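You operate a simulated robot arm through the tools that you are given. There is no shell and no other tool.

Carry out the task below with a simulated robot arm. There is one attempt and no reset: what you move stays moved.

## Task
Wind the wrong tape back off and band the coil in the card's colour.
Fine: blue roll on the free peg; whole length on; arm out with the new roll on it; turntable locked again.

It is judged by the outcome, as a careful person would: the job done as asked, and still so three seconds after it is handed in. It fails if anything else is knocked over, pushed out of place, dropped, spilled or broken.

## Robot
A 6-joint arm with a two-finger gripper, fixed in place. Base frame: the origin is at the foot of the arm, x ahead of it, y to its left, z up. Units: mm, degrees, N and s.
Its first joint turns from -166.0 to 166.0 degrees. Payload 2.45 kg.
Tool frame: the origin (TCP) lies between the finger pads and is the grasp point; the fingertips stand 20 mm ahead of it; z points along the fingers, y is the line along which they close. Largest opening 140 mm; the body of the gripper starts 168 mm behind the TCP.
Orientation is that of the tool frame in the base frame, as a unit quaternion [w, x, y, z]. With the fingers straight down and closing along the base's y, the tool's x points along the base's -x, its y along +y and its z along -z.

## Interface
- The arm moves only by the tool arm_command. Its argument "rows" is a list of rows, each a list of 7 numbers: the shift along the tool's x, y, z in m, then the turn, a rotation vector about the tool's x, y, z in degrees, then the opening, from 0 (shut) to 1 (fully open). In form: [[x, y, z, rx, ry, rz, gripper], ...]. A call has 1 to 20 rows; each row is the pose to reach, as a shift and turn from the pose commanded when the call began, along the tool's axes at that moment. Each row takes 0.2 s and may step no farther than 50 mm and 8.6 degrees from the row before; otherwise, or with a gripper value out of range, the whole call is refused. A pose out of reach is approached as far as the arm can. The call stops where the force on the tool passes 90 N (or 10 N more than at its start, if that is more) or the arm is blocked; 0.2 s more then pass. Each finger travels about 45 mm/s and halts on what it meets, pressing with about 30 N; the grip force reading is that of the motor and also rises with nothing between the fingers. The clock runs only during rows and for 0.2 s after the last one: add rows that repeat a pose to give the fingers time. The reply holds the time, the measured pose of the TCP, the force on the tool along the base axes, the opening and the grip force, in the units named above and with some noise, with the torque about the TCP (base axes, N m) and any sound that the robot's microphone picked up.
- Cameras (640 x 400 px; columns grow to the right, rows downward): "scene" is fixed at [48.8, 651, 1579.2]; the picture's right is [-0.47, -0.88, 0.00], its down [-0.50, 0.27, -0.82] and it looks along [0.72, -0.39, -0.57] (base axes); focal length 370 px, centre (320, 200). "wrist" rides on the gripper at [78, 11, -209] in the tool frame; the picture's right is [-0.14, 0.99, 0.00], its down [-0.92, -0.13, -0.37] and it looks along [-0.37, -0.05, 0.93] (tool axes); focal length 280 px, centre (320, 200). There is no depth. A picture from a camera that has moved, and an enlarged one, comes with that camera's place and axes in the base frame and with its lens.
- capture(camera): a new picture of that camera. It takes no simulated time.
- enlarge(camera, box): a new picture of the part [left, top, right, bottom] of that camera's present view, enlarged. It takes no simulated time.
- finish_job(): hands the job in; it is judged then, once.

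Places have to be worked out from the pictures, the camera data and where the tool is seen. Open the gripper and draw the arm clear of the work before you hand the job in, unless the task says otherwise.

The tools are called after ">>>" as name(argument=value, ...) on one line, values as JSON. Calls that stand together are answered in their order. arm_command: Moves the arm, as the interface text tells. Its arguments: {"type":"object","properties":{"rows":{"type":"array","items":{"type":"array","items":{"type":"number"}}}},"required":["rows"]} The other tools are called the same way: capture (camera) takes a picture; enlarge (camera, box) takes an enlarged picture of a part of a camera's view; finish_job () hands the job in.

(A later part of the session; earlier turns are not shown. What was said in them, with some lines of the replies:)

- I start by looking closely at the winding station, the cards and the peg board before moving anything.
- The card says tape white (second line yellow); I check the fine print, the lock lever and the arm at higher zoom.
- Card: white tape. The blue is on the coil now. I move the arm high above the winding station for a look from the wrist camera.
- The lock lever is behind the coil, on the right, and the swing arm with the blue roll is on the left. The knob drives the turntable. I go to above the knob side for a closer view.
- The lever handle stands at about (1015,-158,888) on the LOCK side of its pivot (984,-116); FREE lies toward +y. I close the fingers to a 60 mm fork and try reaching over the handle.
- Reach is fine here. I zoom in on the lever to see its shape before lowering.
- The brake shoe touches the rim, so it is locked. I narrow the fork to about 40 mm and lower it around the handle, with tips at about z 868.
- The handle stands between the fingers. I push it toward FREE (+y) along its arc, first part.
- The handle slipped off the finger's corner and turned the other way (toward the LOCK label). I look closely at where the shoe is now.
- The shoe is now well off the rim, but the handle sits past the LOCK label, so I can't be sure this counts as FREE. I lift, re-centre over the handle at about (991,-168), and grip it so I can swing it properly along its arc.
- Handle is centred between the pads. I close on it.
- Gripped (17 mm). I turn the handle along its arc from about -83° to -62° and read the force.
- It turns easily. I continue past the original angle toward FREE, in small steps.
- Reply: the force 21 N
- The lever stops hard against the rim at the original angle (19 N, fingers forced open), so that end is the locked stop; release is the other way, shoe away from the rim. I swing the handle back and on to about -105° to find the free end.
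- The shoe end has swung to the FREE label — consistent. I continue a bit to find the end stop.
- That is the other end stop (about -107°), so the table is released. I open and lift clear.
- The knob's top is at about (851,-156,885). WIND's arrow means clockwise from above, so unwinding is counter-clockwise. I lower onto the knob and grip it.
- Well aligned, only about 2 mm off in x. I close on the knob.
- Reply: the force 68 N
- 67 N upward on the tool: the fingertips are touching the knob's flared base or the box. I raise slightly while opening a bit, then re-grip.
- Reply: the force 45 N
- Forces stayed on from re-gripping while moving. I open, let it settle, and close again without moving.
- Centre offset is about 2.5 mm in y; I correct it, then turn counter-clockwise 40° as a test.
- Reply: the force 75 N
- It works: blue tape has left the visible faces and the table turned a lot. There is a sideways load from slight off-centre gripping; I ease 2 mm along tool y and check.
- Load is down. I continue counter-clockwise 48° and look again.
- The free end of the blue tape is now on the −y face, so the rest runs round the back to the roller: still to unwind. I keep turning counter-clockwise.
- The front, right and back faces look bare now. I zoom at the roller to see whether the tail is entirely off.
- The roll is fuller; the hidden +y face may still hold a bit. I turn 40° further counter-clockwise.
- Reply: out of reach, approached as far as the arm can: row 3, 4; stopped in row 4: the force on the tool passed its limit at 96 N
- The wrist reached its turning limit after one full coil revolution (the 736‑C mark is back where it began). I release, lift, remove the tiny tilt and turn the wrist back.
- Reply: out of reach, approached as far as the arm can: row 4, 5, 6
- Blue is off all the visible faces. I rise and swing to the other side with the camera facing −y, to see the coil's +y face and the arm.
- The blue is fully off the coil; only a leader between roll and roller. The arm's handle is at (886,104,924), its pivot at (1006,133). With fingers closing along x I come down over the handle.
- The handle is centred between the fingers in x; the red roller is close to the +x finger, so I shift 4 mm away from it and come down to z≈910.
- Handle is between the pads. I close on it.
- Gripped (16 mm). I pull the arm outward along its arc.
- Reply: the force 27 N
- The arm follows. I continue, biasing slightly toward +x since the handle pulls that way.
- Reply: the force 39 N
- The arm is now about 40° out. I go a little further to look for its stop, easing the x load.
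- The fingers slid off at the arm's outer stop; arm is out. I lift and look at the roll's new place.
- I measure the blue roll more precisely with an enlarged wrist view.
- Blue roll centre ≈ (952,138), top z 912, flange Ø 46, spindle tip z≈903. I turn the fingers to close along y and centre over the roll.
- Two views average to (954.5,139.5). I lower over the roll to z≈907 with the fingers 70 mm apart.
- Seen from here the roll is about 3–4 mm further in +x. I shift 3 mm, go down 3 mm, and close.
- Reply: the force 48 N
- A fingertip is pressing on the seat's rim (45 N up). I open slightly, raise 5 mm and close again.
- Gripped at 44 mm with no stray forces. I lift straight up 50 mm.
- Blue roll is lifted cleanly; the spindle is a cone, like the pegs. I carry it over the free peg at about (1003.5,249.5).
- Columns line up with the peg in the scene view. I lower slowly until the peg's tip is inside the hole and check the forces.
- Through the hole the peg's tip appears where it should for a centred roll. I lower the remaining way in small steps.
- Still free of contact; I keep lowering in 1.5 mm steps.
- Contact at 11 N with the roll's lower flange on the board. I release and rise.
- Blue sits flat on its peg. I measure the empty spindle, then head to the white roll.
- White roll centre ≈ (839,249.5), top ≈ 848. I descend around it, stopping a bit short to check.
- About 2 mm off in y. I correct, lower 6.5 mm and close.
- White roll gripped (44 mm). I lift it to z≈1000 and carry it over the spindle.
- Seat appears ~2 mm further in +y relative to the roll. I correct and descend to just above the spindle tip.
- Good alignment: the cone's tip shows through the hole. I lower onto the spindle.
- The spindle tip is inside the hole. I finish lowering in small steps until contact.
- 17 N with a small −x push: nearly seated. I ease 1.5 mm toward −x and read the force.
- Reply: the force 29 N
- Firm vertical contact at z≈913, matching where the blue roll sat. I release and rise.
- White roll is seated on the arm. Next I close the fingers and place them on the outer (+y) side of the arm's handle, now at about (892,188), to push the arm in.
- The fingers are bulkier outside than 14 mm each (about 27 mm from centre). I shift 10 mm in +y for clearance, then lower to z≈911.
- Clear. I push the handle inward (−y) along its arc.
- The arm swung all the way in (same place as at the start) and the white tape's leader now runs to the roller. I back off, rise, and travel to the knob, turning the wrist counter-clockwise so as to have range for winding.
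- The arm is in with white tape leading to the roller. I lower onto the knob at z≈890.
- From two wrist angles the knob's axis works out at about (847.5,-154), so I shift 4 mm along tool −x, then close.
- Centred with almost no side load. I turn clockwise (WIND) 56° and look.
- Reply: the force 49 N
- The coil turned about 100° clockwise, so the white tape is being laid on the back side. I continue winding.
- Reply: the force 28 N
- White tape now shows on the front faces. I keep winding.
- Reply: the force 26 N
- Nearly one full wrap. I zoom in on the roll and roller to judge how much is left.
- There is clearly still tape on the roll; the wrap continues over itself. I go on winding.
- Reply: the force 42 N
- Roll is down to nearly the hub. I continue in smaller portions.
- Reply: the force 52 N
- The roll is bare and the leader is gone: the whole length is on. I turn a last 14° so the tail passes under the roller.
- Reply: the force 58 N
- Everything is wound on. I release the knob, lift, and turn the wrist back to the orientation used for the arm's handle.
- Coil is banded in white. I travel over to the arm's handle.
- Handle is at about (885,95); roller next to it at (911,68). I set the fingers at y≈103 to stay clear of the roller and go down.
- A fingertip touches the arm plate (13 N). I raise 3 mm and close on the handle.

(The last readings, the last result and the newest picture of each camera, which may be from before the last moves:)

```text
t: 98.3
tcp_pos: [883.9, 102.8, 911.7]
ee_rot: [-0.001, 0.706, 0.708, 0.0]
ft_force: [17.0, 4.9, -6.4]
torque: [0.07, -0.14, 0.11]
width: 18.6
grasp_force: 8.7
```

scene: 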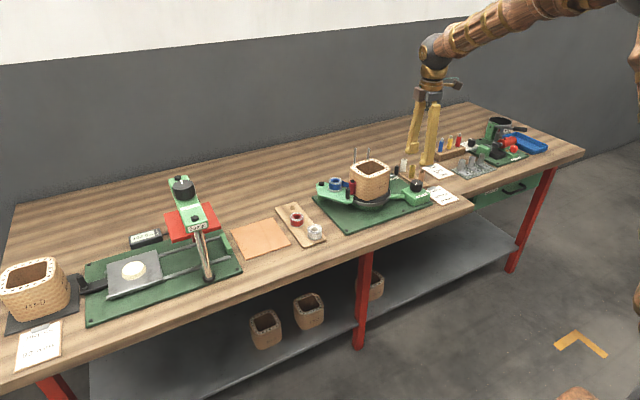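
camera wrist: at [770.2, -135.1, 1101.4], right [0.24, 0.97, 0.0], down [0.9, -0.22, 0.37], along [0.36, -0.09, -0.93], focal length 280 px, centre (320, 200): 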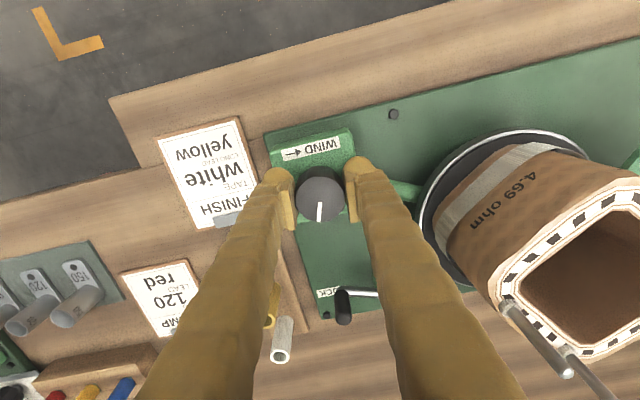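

Gripped. I draw the arm outward along its arc.

>>> arm_command(rows=[[0.007, -0.001, 0, 0, 0, 0, 0.05], [0.014, -0.0025, 0, 0, 0, 0, 0.05], [0.0204, -0.0036, 0, 0, 0, 0, 0.05], [0.031, -0.0045, 0, 0, 0, 0, 0.05], [0.0424, -0.0047, 0, 0, 0, 0, 0.05], [0.053, -0.0035, 0, 0, 0, 0, 0.05], [0.0644, -0.002, 0, 0, 0, 0, 0.05], [0.075, 0.001, 0, 0, 0, 0, 0.05]])

>>> enlarge(camera="wrist", box=[200, 60, 480, 260])

>>> enlarge(camera="scene", box=[290, 130, 410, 220])

```text
t: 100.1
tcp_pos: [884.6, 176.9, 913.2]
ee_rot: [0.001, 0.706, 0.708, 0.0]
ft_force: [21.3, -7.6, -2.1]
torque: [-0.11, -0.14, -0.13]
width: 21.6
grasp_force: 11.2
```

```text
2.00 times, centred on (340, 160) of wrist
camera zoom: at [894.7, 256.4, 1121.6], right [0.99, -0.14, 0.0], down [-0.13, -0.92, 0.37], along [-0.05, -0.37, -0.93], focal length 561 px, centre (280, 280)
```

zoom: 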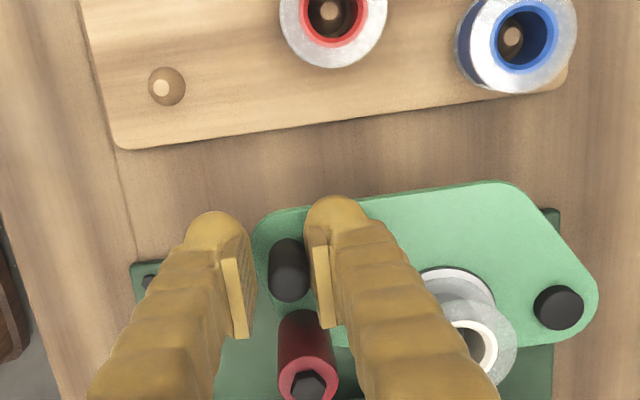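

```text
4.44 times, centred on (350, 175) of scene
camera zoom: at [48.8, 651.0, 1579.2], right [-0.47, -0.88, 0.0], down [-0.5, 0.27, -0.82], along [0.72, -0.39, -0.57], focal length 1642 px, centre (187, 311)
```

zoom: 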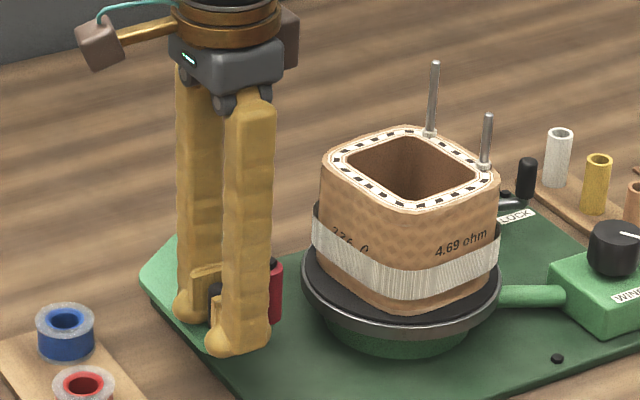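

Nearly out. I take it the last bit to its outer stop.

>>> arm_command(rows=[[0.005, 0.004, 0, 0, 0, 0, 0.05], [0.01, 0.007, 0, 0, 0, 0, 0.05], [0.014, 0.009, 0, 0, 0, 0, 0.05], [0.017, 0.01, 0, 0, 0, 0, 0.05]])

>>> enlarge(camera="wrist", box=[200, 60, 480, 260])

```text
t: 101.1
tcp_pos: [893.0, 193.3, 910.7]
ee_rot: [0.001, 0.707, 0.707, -0.001]
ft_force: [-2.0, -13.5, -1.9]
torque: [-0.13, -0.01, 0.0]
width: 15.4
grasp_force: 22.4
```

```text
2.00 times, centred on (340, 160) of wrist
camera zoom: at [903.4, 273.2, 1120.0], right [0.99, -0.14, 0.0], down [-0.13, -0.92, 0.37], along [-0.05, -0.37, -0.93], focal length 561 px, centre (280, 280)
```

zoom: 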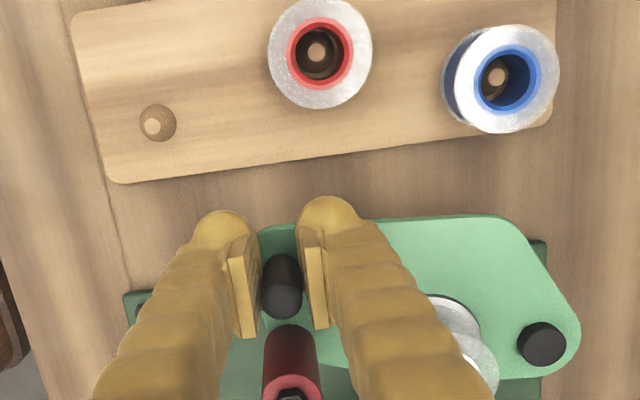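

At the stop again (same picture as before). I open and lift straight up.

>>> arm_command(rows=[[0, 0, 0, 0, 0, 0, 0.2], [0, 0, 0, 0, 0, 0, 0.3], [0, 0, 0, 0, 0, 0, 0.32], [0, 0, -0.04, 0, 0, 0, 0.32], [0, 0, -0.085, 0, 0, 0, 0.32], [0, 0, -0.13, 0, 0, 0, 0.32], [0, 0, -0.175, 0, 0, 0, 0.32], [0, 0, -0.175, 0, 0, 0, 0.32]])

>>> capture(camera="wrist")

>>> enlarge(camera="scene", box=[290, 130, 410, 220])

```text
t: 102.9
tcp_pos: [894.3, 192.5, 1086.4]
ee_rot: [0.0, 0.706, 0.708, 0.0]
ft_force: [0.5, -0.5, 0.3]
torque: [-0.01, 0.01, 0.0]
width: 44.9
grasp_force: 0.0
```

```text
taken
camera wrist: at [904.7, 271.4, 1295.0], right [0.99, -0.14, 0.0], down [-0.13, -0.92, 0.37], along [-0.05, -0.37, -0.93], focal length 280 px, centre (320, 200)
```

wrist: 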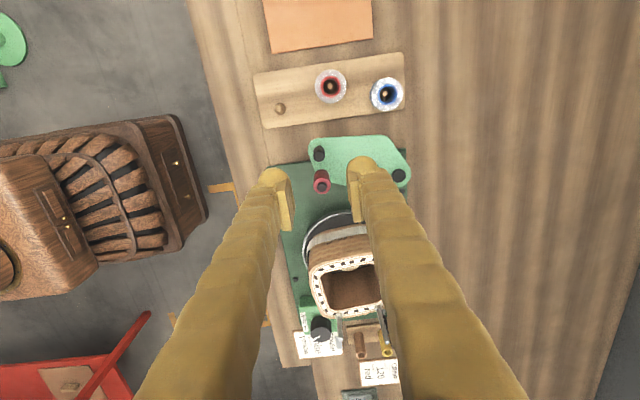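

```text
4.44 times, centred on (350, 175) of scene
camera zoom: at [48.8, 651.0, 1579.2], right [-0.47, -0.88, 0.0], down [-0.5, 0.27, -0.82], along [0.72, -0.39, -0.57], focal length 1642 px, centre (187, 311)
```

zoom: 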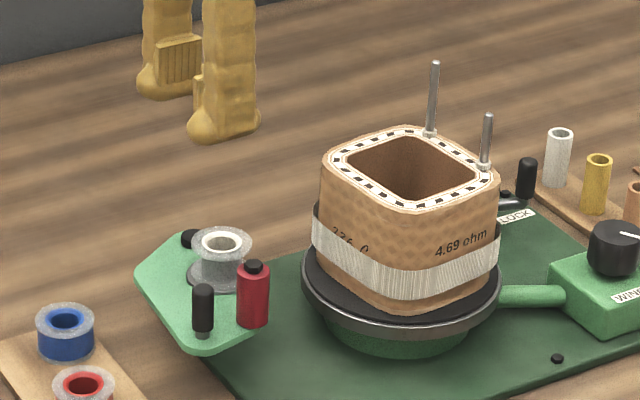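

Arm is out with the new roll on it. Now to the lock lever, at about (970,-164): I cross above the coil and turn back to fingers closing along y.

>>> arm_command(rows=[[-0.04, 0.008, -0.01, 0, 0, -8.2, 0.32], [-0.08, 0.016, -0.01, 0, 0, -16.4, 0.32], [-0.12, 0.025, -0.01, 0, 0, -24.6, 0.32], [-0.16, 0.034, -0.01, 0, 0, -32.8, 0.32], [-0.2, 0.042, -0.01, 0, 0, -41, 0.32], [-0.24, 0.051, -0.01, 0, 0, -49.2, 0.32], [-0.28, 0.06, -0.01, 0, 0, -57.4, 0.32], [-0.32, 0.068, -0.01, 0, 0, -65.6, 0.32], [-0.355, 0.076, -0.01, 0, 0, -73.8, 0.32], [-0.355, 0.076, -0.01, 0, 0, -82, 0.32], [-0.355, 0.076, 0.02, 0, 0, -90, 0.32], [-0.355, 0.076, 0.065, 0, 0, -90, 0.32], [-0.355, 0.076, 0.1, 0, 0, -90, 0.32], [-0.355, 0.076, 0.1, 0, 0, -90, 0.32]])

>>> capture(camera="wrist")

>>> enlarge(camera="wrist", box=[240, 100, 460, 240])

```text
t: 105.9
tcp_pos: [971.2, -159.4, 986.1]
ee_rot: [0.0, -0.001, 1.0, 0.0]
ft_force: [-0.4, 0.6, -0.3]
torque: [0.0, -0.01, 0.01]
width: 44.9
grasp_force: 0.1
```

```text
taken
camera wrist: at [892.1, -148.3, 1195.2], right [0.14, 0.99, 0.0], down [0.92, -0.13, 0.37], along [0.37, -0.05, -0.93], focal length 280 px, centre (320, 200)
```

wrist: 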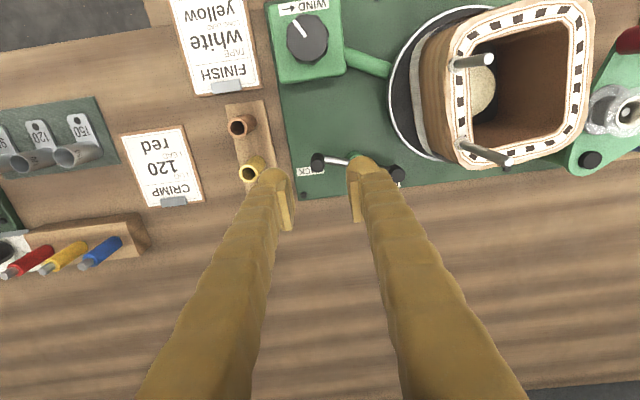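

```text
2.86 times, centred on (350, 170) of wrist
camera zoom: at [892.1, -148.3, 1195.2], right [0.14, 0.99, 0.0], down [0.92, -0.13, 0.37], along [0.37, -0.05, -0.93], focal length 801 px, centre (234, 286)
```

zoom: 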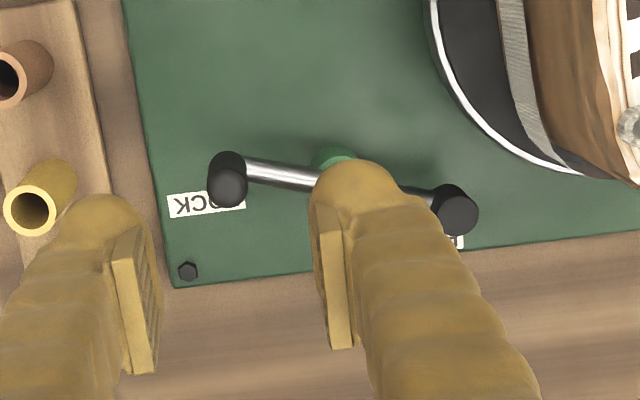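

Handle at (972,-161.5), centred. I lower to z≈888 and grip it.

>>> arm_command(rows=[[-0.001, -0.002, 0.04, 0, 0, 0, 0.32], [-0.001, -0.002, 0.075, 0, 0, 0, 0.32], [-0.001, -0.002, 0.097, 0, 0, 0, 0.32], [-0.001, -0.002, 0.097, 0, 0, 0, 0.2], [-0.001, -0.002, 0.097, 0, 0, 0, 0.1], [-0.001, -0.002, 0.097, 0, 0, 0, 0.06], [-0.001, -0.002, 0.097, 0, 0, 0, 0.06]])

>>> enlarge(camera="wrist", box=[220, 100, 440, 240])

```text
t: 107.5
tcp_pos: [968.9, -162.2, 888.7]
ee_rot: [0.0, 0.0, 1.0, -0.001]
ft_force: [-3.3, -18.7, -5.5]
torque: [-0.22, 0.03, -0.01]
width: 14.7
grasp_force: 38.0
```

```text
2.86 times, centred on (330, 170) of wrist
camera zoom: at [891.2, -150.6, 1097.5], right [0.14, 0.99, 0.0], down [0.92, -0.13, 0.37], along [0.36, -0.05, -0.93], focal length 801 px, centre (291, 286)
```

zoom: 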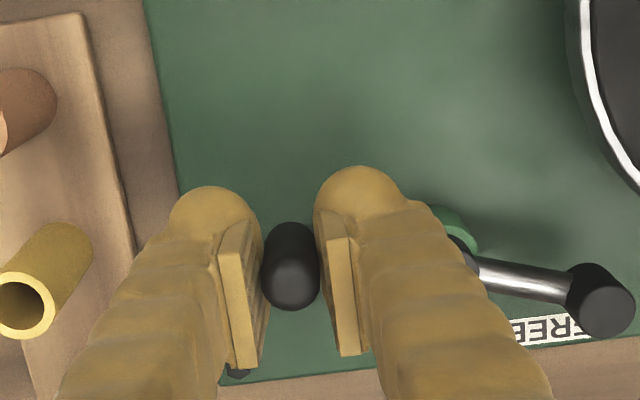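

Gripped. I swing the handle back along its arc to the locked stop.

>>> arm_command(rows=[[-0.005, -0.003, 0, 0, 0, 0, 0.06], [-0.0096, -0.0035, 0, 0, 0, 0, 0.06], [-0.0184, -0.0035, 0, 0, 0, 0, 0.06], [-0.0272, -0.002, 0, 0, 0, 0, 0.06], [-0.0355, 0.001, 0, 0, 0, 0, 0.06], [-0.0418, 0.0052, 0, 0, 0, 0, 0.06], [-0.0454, 0.0085, 0, 0, 0, 0, 0.06], [-0.047, 0.0105, 0, 0, 0, 0, 0.06]])

>>> enlarge(camera="wrist", box=[220, 50, 460, 200])

```text
t: 109.3
tcp_pos: [1018.1, -156.5, 889.3]
ee_rot: [0.0, 0.001, 1.0, -0.001]
ft_force: [-6.3, -80.1, -6.5]
torque: [-0.78, 0.13, 0.5]
width: 14.9
grasp_force: 40.8
```

```text
2.67 times, centred on (340, 125) of wrist
camera zoom: at [938.8, -144.8, 1099.0], right [0.14, 0.99, 0.0], down [0.92, -0.13, 0.37], along [0.36, -0.05, -0.93], focal length 748 px, centre (267, 400)
```

zoom: 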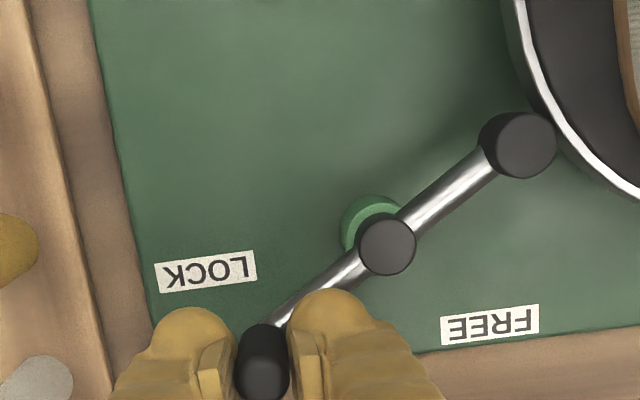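

The shoe is against the rim, at the hard stop (80 N). I ease the pressure, open and lift away.

>>> arm_command(rows=[[0.001, -0.002, 0, 0, 0, 0, 0.06], [0.001, -0.003, 0, 0, 0, 0, 0.2], [0.001, -0.003, 0, 0, 0, 0, 0.3], [0.001, -0.003, 0, 0, 0, 0, 0.35], [0.001, -0.003, -0.04, 0, 0, 0, 0.35], [0.001, -0.003, -0.085, 0, 0, 0, 0.35], [0.001, -0.003, -0.13, 0, 0, 0, 0.35], [0.001, -0.003, -0.17, 0, 0, 0, 0.35], [0.001, -0.003, -0.17, 0, 0, 0, 0.35]])

>>> enlarge(camera="wrist", box=[240, 60, 460, 200])

>>> capture(camera="scene")

>>> enlarge(camera="scene", box=[280, 130, 440, 240])

```text
t: 111.3
tcp_pos: [1016.3, -154.0, 1061.2]
ee_rot: [0.0, -0.001, 1.0, 0.0]
ft_force: [-0.7, 0.1, -0.7]
torque: [-0.03, -0.04, -0.02]
width: 49.2
grasp_force: 0.1
```

```text
2.86 times, centred on (350, 130) of wrist
camera zoom: at [938.0, -142.7, 1269.8], right [0.14, 0.99, 0.0], down [0.92, -0.13, 0.37], along [0.36, -0.05, -0.93], focal length 801 px, centre (234, 400)
```

zoom: 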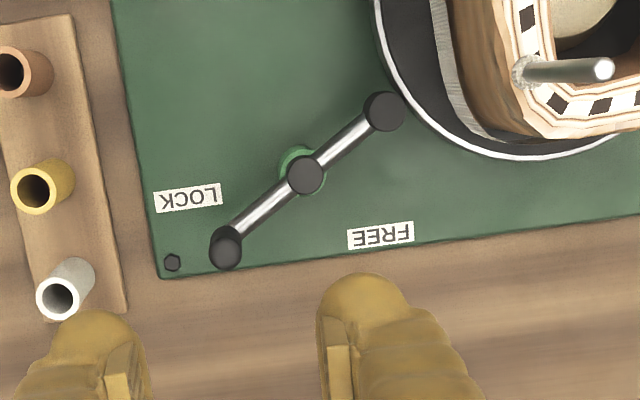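

```text
taken
```

scene: 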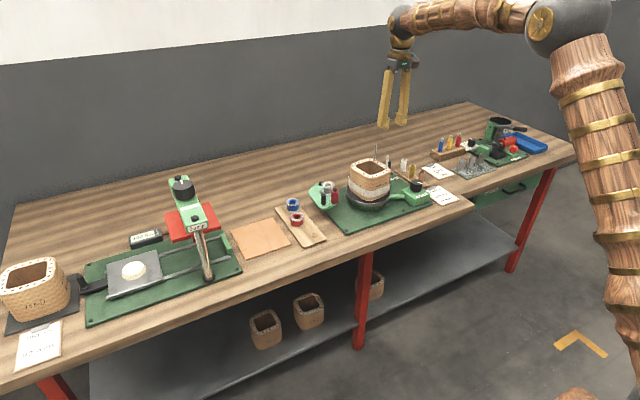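

```text
3.64 times, centred on (360, 185) of scene
camera zoom: at [48.8, 651.0, 1579.2], right [-0.47, -0.88, 0.0], down [-0.5, 0.27, -0.82], along [0.72, -0.39, -0.57], focal length 1344 px, centre (174, 254)
```

zoom: 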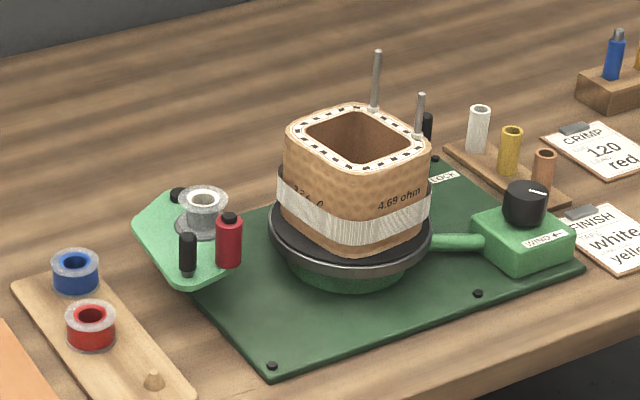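

Lever is back in its original locked place, the arm is out with the white roll's core, and blue is on its peg. I open fully and draw the arm clear, taking a last check view.

>>> arm_command(rows=[[0, 0, -0.045, 0, 0, 0, 0.5], [0, 0, -0.09, 0, 0, 0, 0.7], [0.03, 0.03, -0.1, 0, 0, 0, 0.9], [0.06, 0.06, -0.1, 0, 0, 0, 1], [0.09, 0.09, -0.1, 0, 0, 0, 1], [0.12, 0.12, -0.1, 0, 0, 0, 1], [0.15, 0.15, -0.1, 0, 0, 0, 1], [0.18, 0.18, -0.1, 0, 0, 0, 1], [0.21, 0.205, -0.1, 0, 0, 0, 1], [0.21, 0.205, -0.1, 0, 0, 0, 1]])

>>> enlarge(camera="wrist", box=[180, 100, 440, 290])

```text
t: 113.5
tcp_pos: [807.0, 49.8, 1158.8]
ee_rot: [0.001, 0.0, 1.0, 0.001]
ft_force: [1.0, 0.1, 0.4]
torque: [0.03, 0.03, 0.0]
width: 140.2
grasp_force: 0.1
```

```text
2.11 times, centred on (310, 195) of wrist
camera zoom: at [726.9, 61.8, 1368.5], right [0.14, 0.99, 0.0], down [0.92, -0.13, 0.37], along [0.37, -0.05, -0.93], focal length 590 px, centre (341, 210)
```

zoom: 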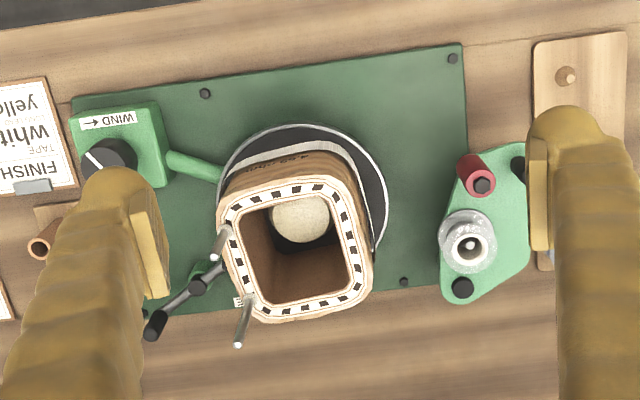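

There is a dark sliver at the coil's +y/back corner; I zoom in to see whether it is a loose tail.

>>> enlarge(camera="wrist", box=[290, 160, 360, 230])

>>> enlarge(camera="scene", box=[340, 150, 400, 210])

```text
5.71 times, centred on (325, 195) of wrist
camera zoom: at [726.9, 61.8, 1368.5], right [0.14, 0.99, 0.0], down [0.92, -0.13, 0.37], along [0.37, -0.05, -0.93], focal length 1602 px, centre (291, 229)
```

zoom: 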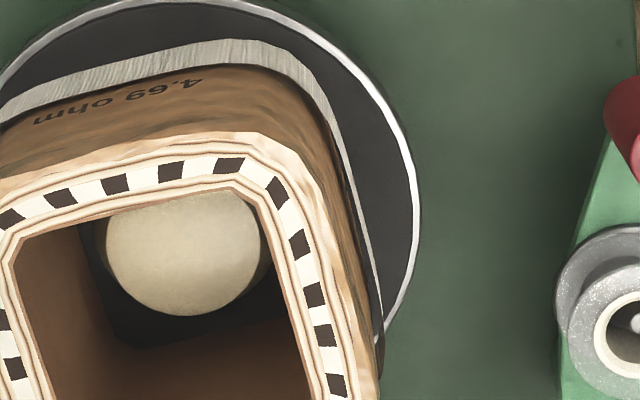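

```text
6.67 times, centred on (370, 180) of scene
camera zoom: at [48.8, 651.0, 1579.2], right [-0.47, -0.88, 0.0], down [-0.5, 0.27, -0.82], along [0.72, -0.39, -0.57], focal length 2463 px, centre (-13, 333)
```

zoom: 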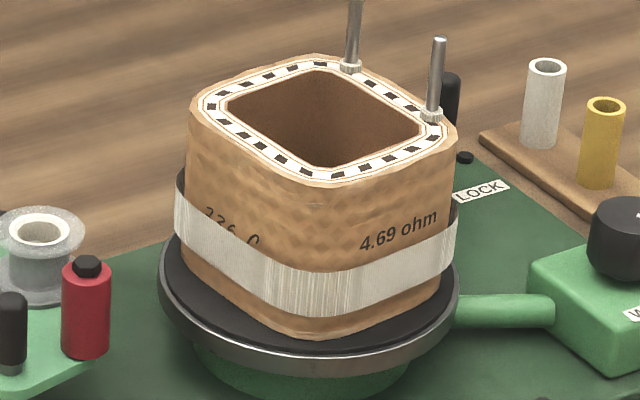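

It is only the shaded inner edge of the tape layers; the band is closed all round with no loose tail. I return the arm to its starting area, clear of the work.

>>> arm_command(rows=[[0.012, 0.041, -0.003, 0, 0, 0, 1], [0.025, 0.082, -0.006, 0, 0, 0, 1], [0.038, 0.123, -0.009, 0, 0, 0, 1], [0.051, 0.164, -0.012, 0, 0, 0, 1], [0.064, 0.205, -0.015, 0, 0, 0, 1], [0.077, 0.246, -0.018, 0, 0, 0, 1], [0.09, 0.287, -0.02, 0, 0, 0, 1], [0.105, 0.328, -0.022, 0, 0, 0, 1], [0.105, 0.328, -0.022, 0, 0, 0, 1]])

>>> capture(camera="scene")

>>> enlarge(camera="scene", box=[270, 140, 440, 250])

```text
t: 115.5
tcp_pos: [702.9, 379.1, 1182.6]
ee_rot: [0.0, 0.0, 1.0, 0.0]
ft_force: [-1.1, -0.4, 0.1]
torque: [0.03, 0.02, 0.0]
width: 139.8
grasp_force: 0.0
```

```text
taken
```

scene: 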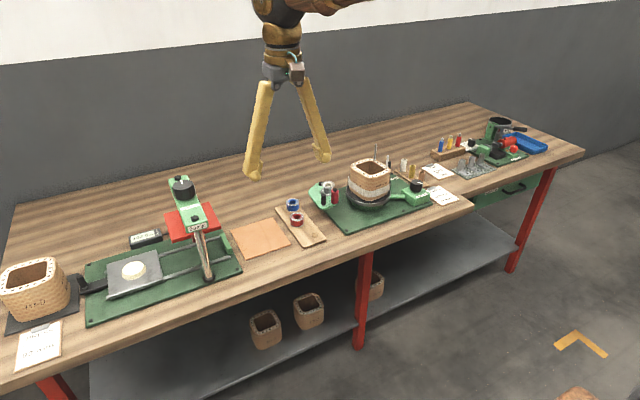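

```text
3.64 times, centred on (355, 195) of scene
camera zoom: at [48.8, 651.0, 1579.2], right [-0.47, -0.88, 0.0], down [-0.5, 0.27, -0.82], along [0.72, -0.39, -0.57], focal length 1344 px, centre (193, 218)
```

zoom: 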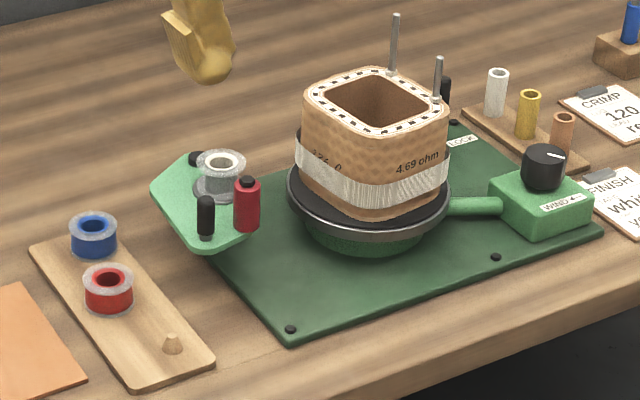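

The final views show the coil banded in white with the whole length on and blue on the peg that was free. The arm is out carrying the white roll, the turntable is locked, and the robot is clear with its gripper open. I hand the job in.

>>> finish_job()

```text
The job is handed in.
```

The coil is now banded in white, the colour on the FINISH card, and I've handed the job in. I haven't had a verdict back.

- **Blue tape:** it is wound fully back onto its roll, and the roll sits flat on the peg that was free.
- **White tape:** the whole length is on the coil and the roll is bare. I saw no loose tail from the views I checked, though I didn't look at the back face directly.
- **Swing arm:** it is out at its stop with the white roll on it.
- **Turntable:** locked again, with the lever back at its original stop and the shoe against the rim. When I first went to release it, the lever slipped off the fingers and turned the wrong way for a moment. It wasn't damaged.

Nothing else on the bench was knocked or moved that I could see. The robot is back near its starting position with the gripper open.
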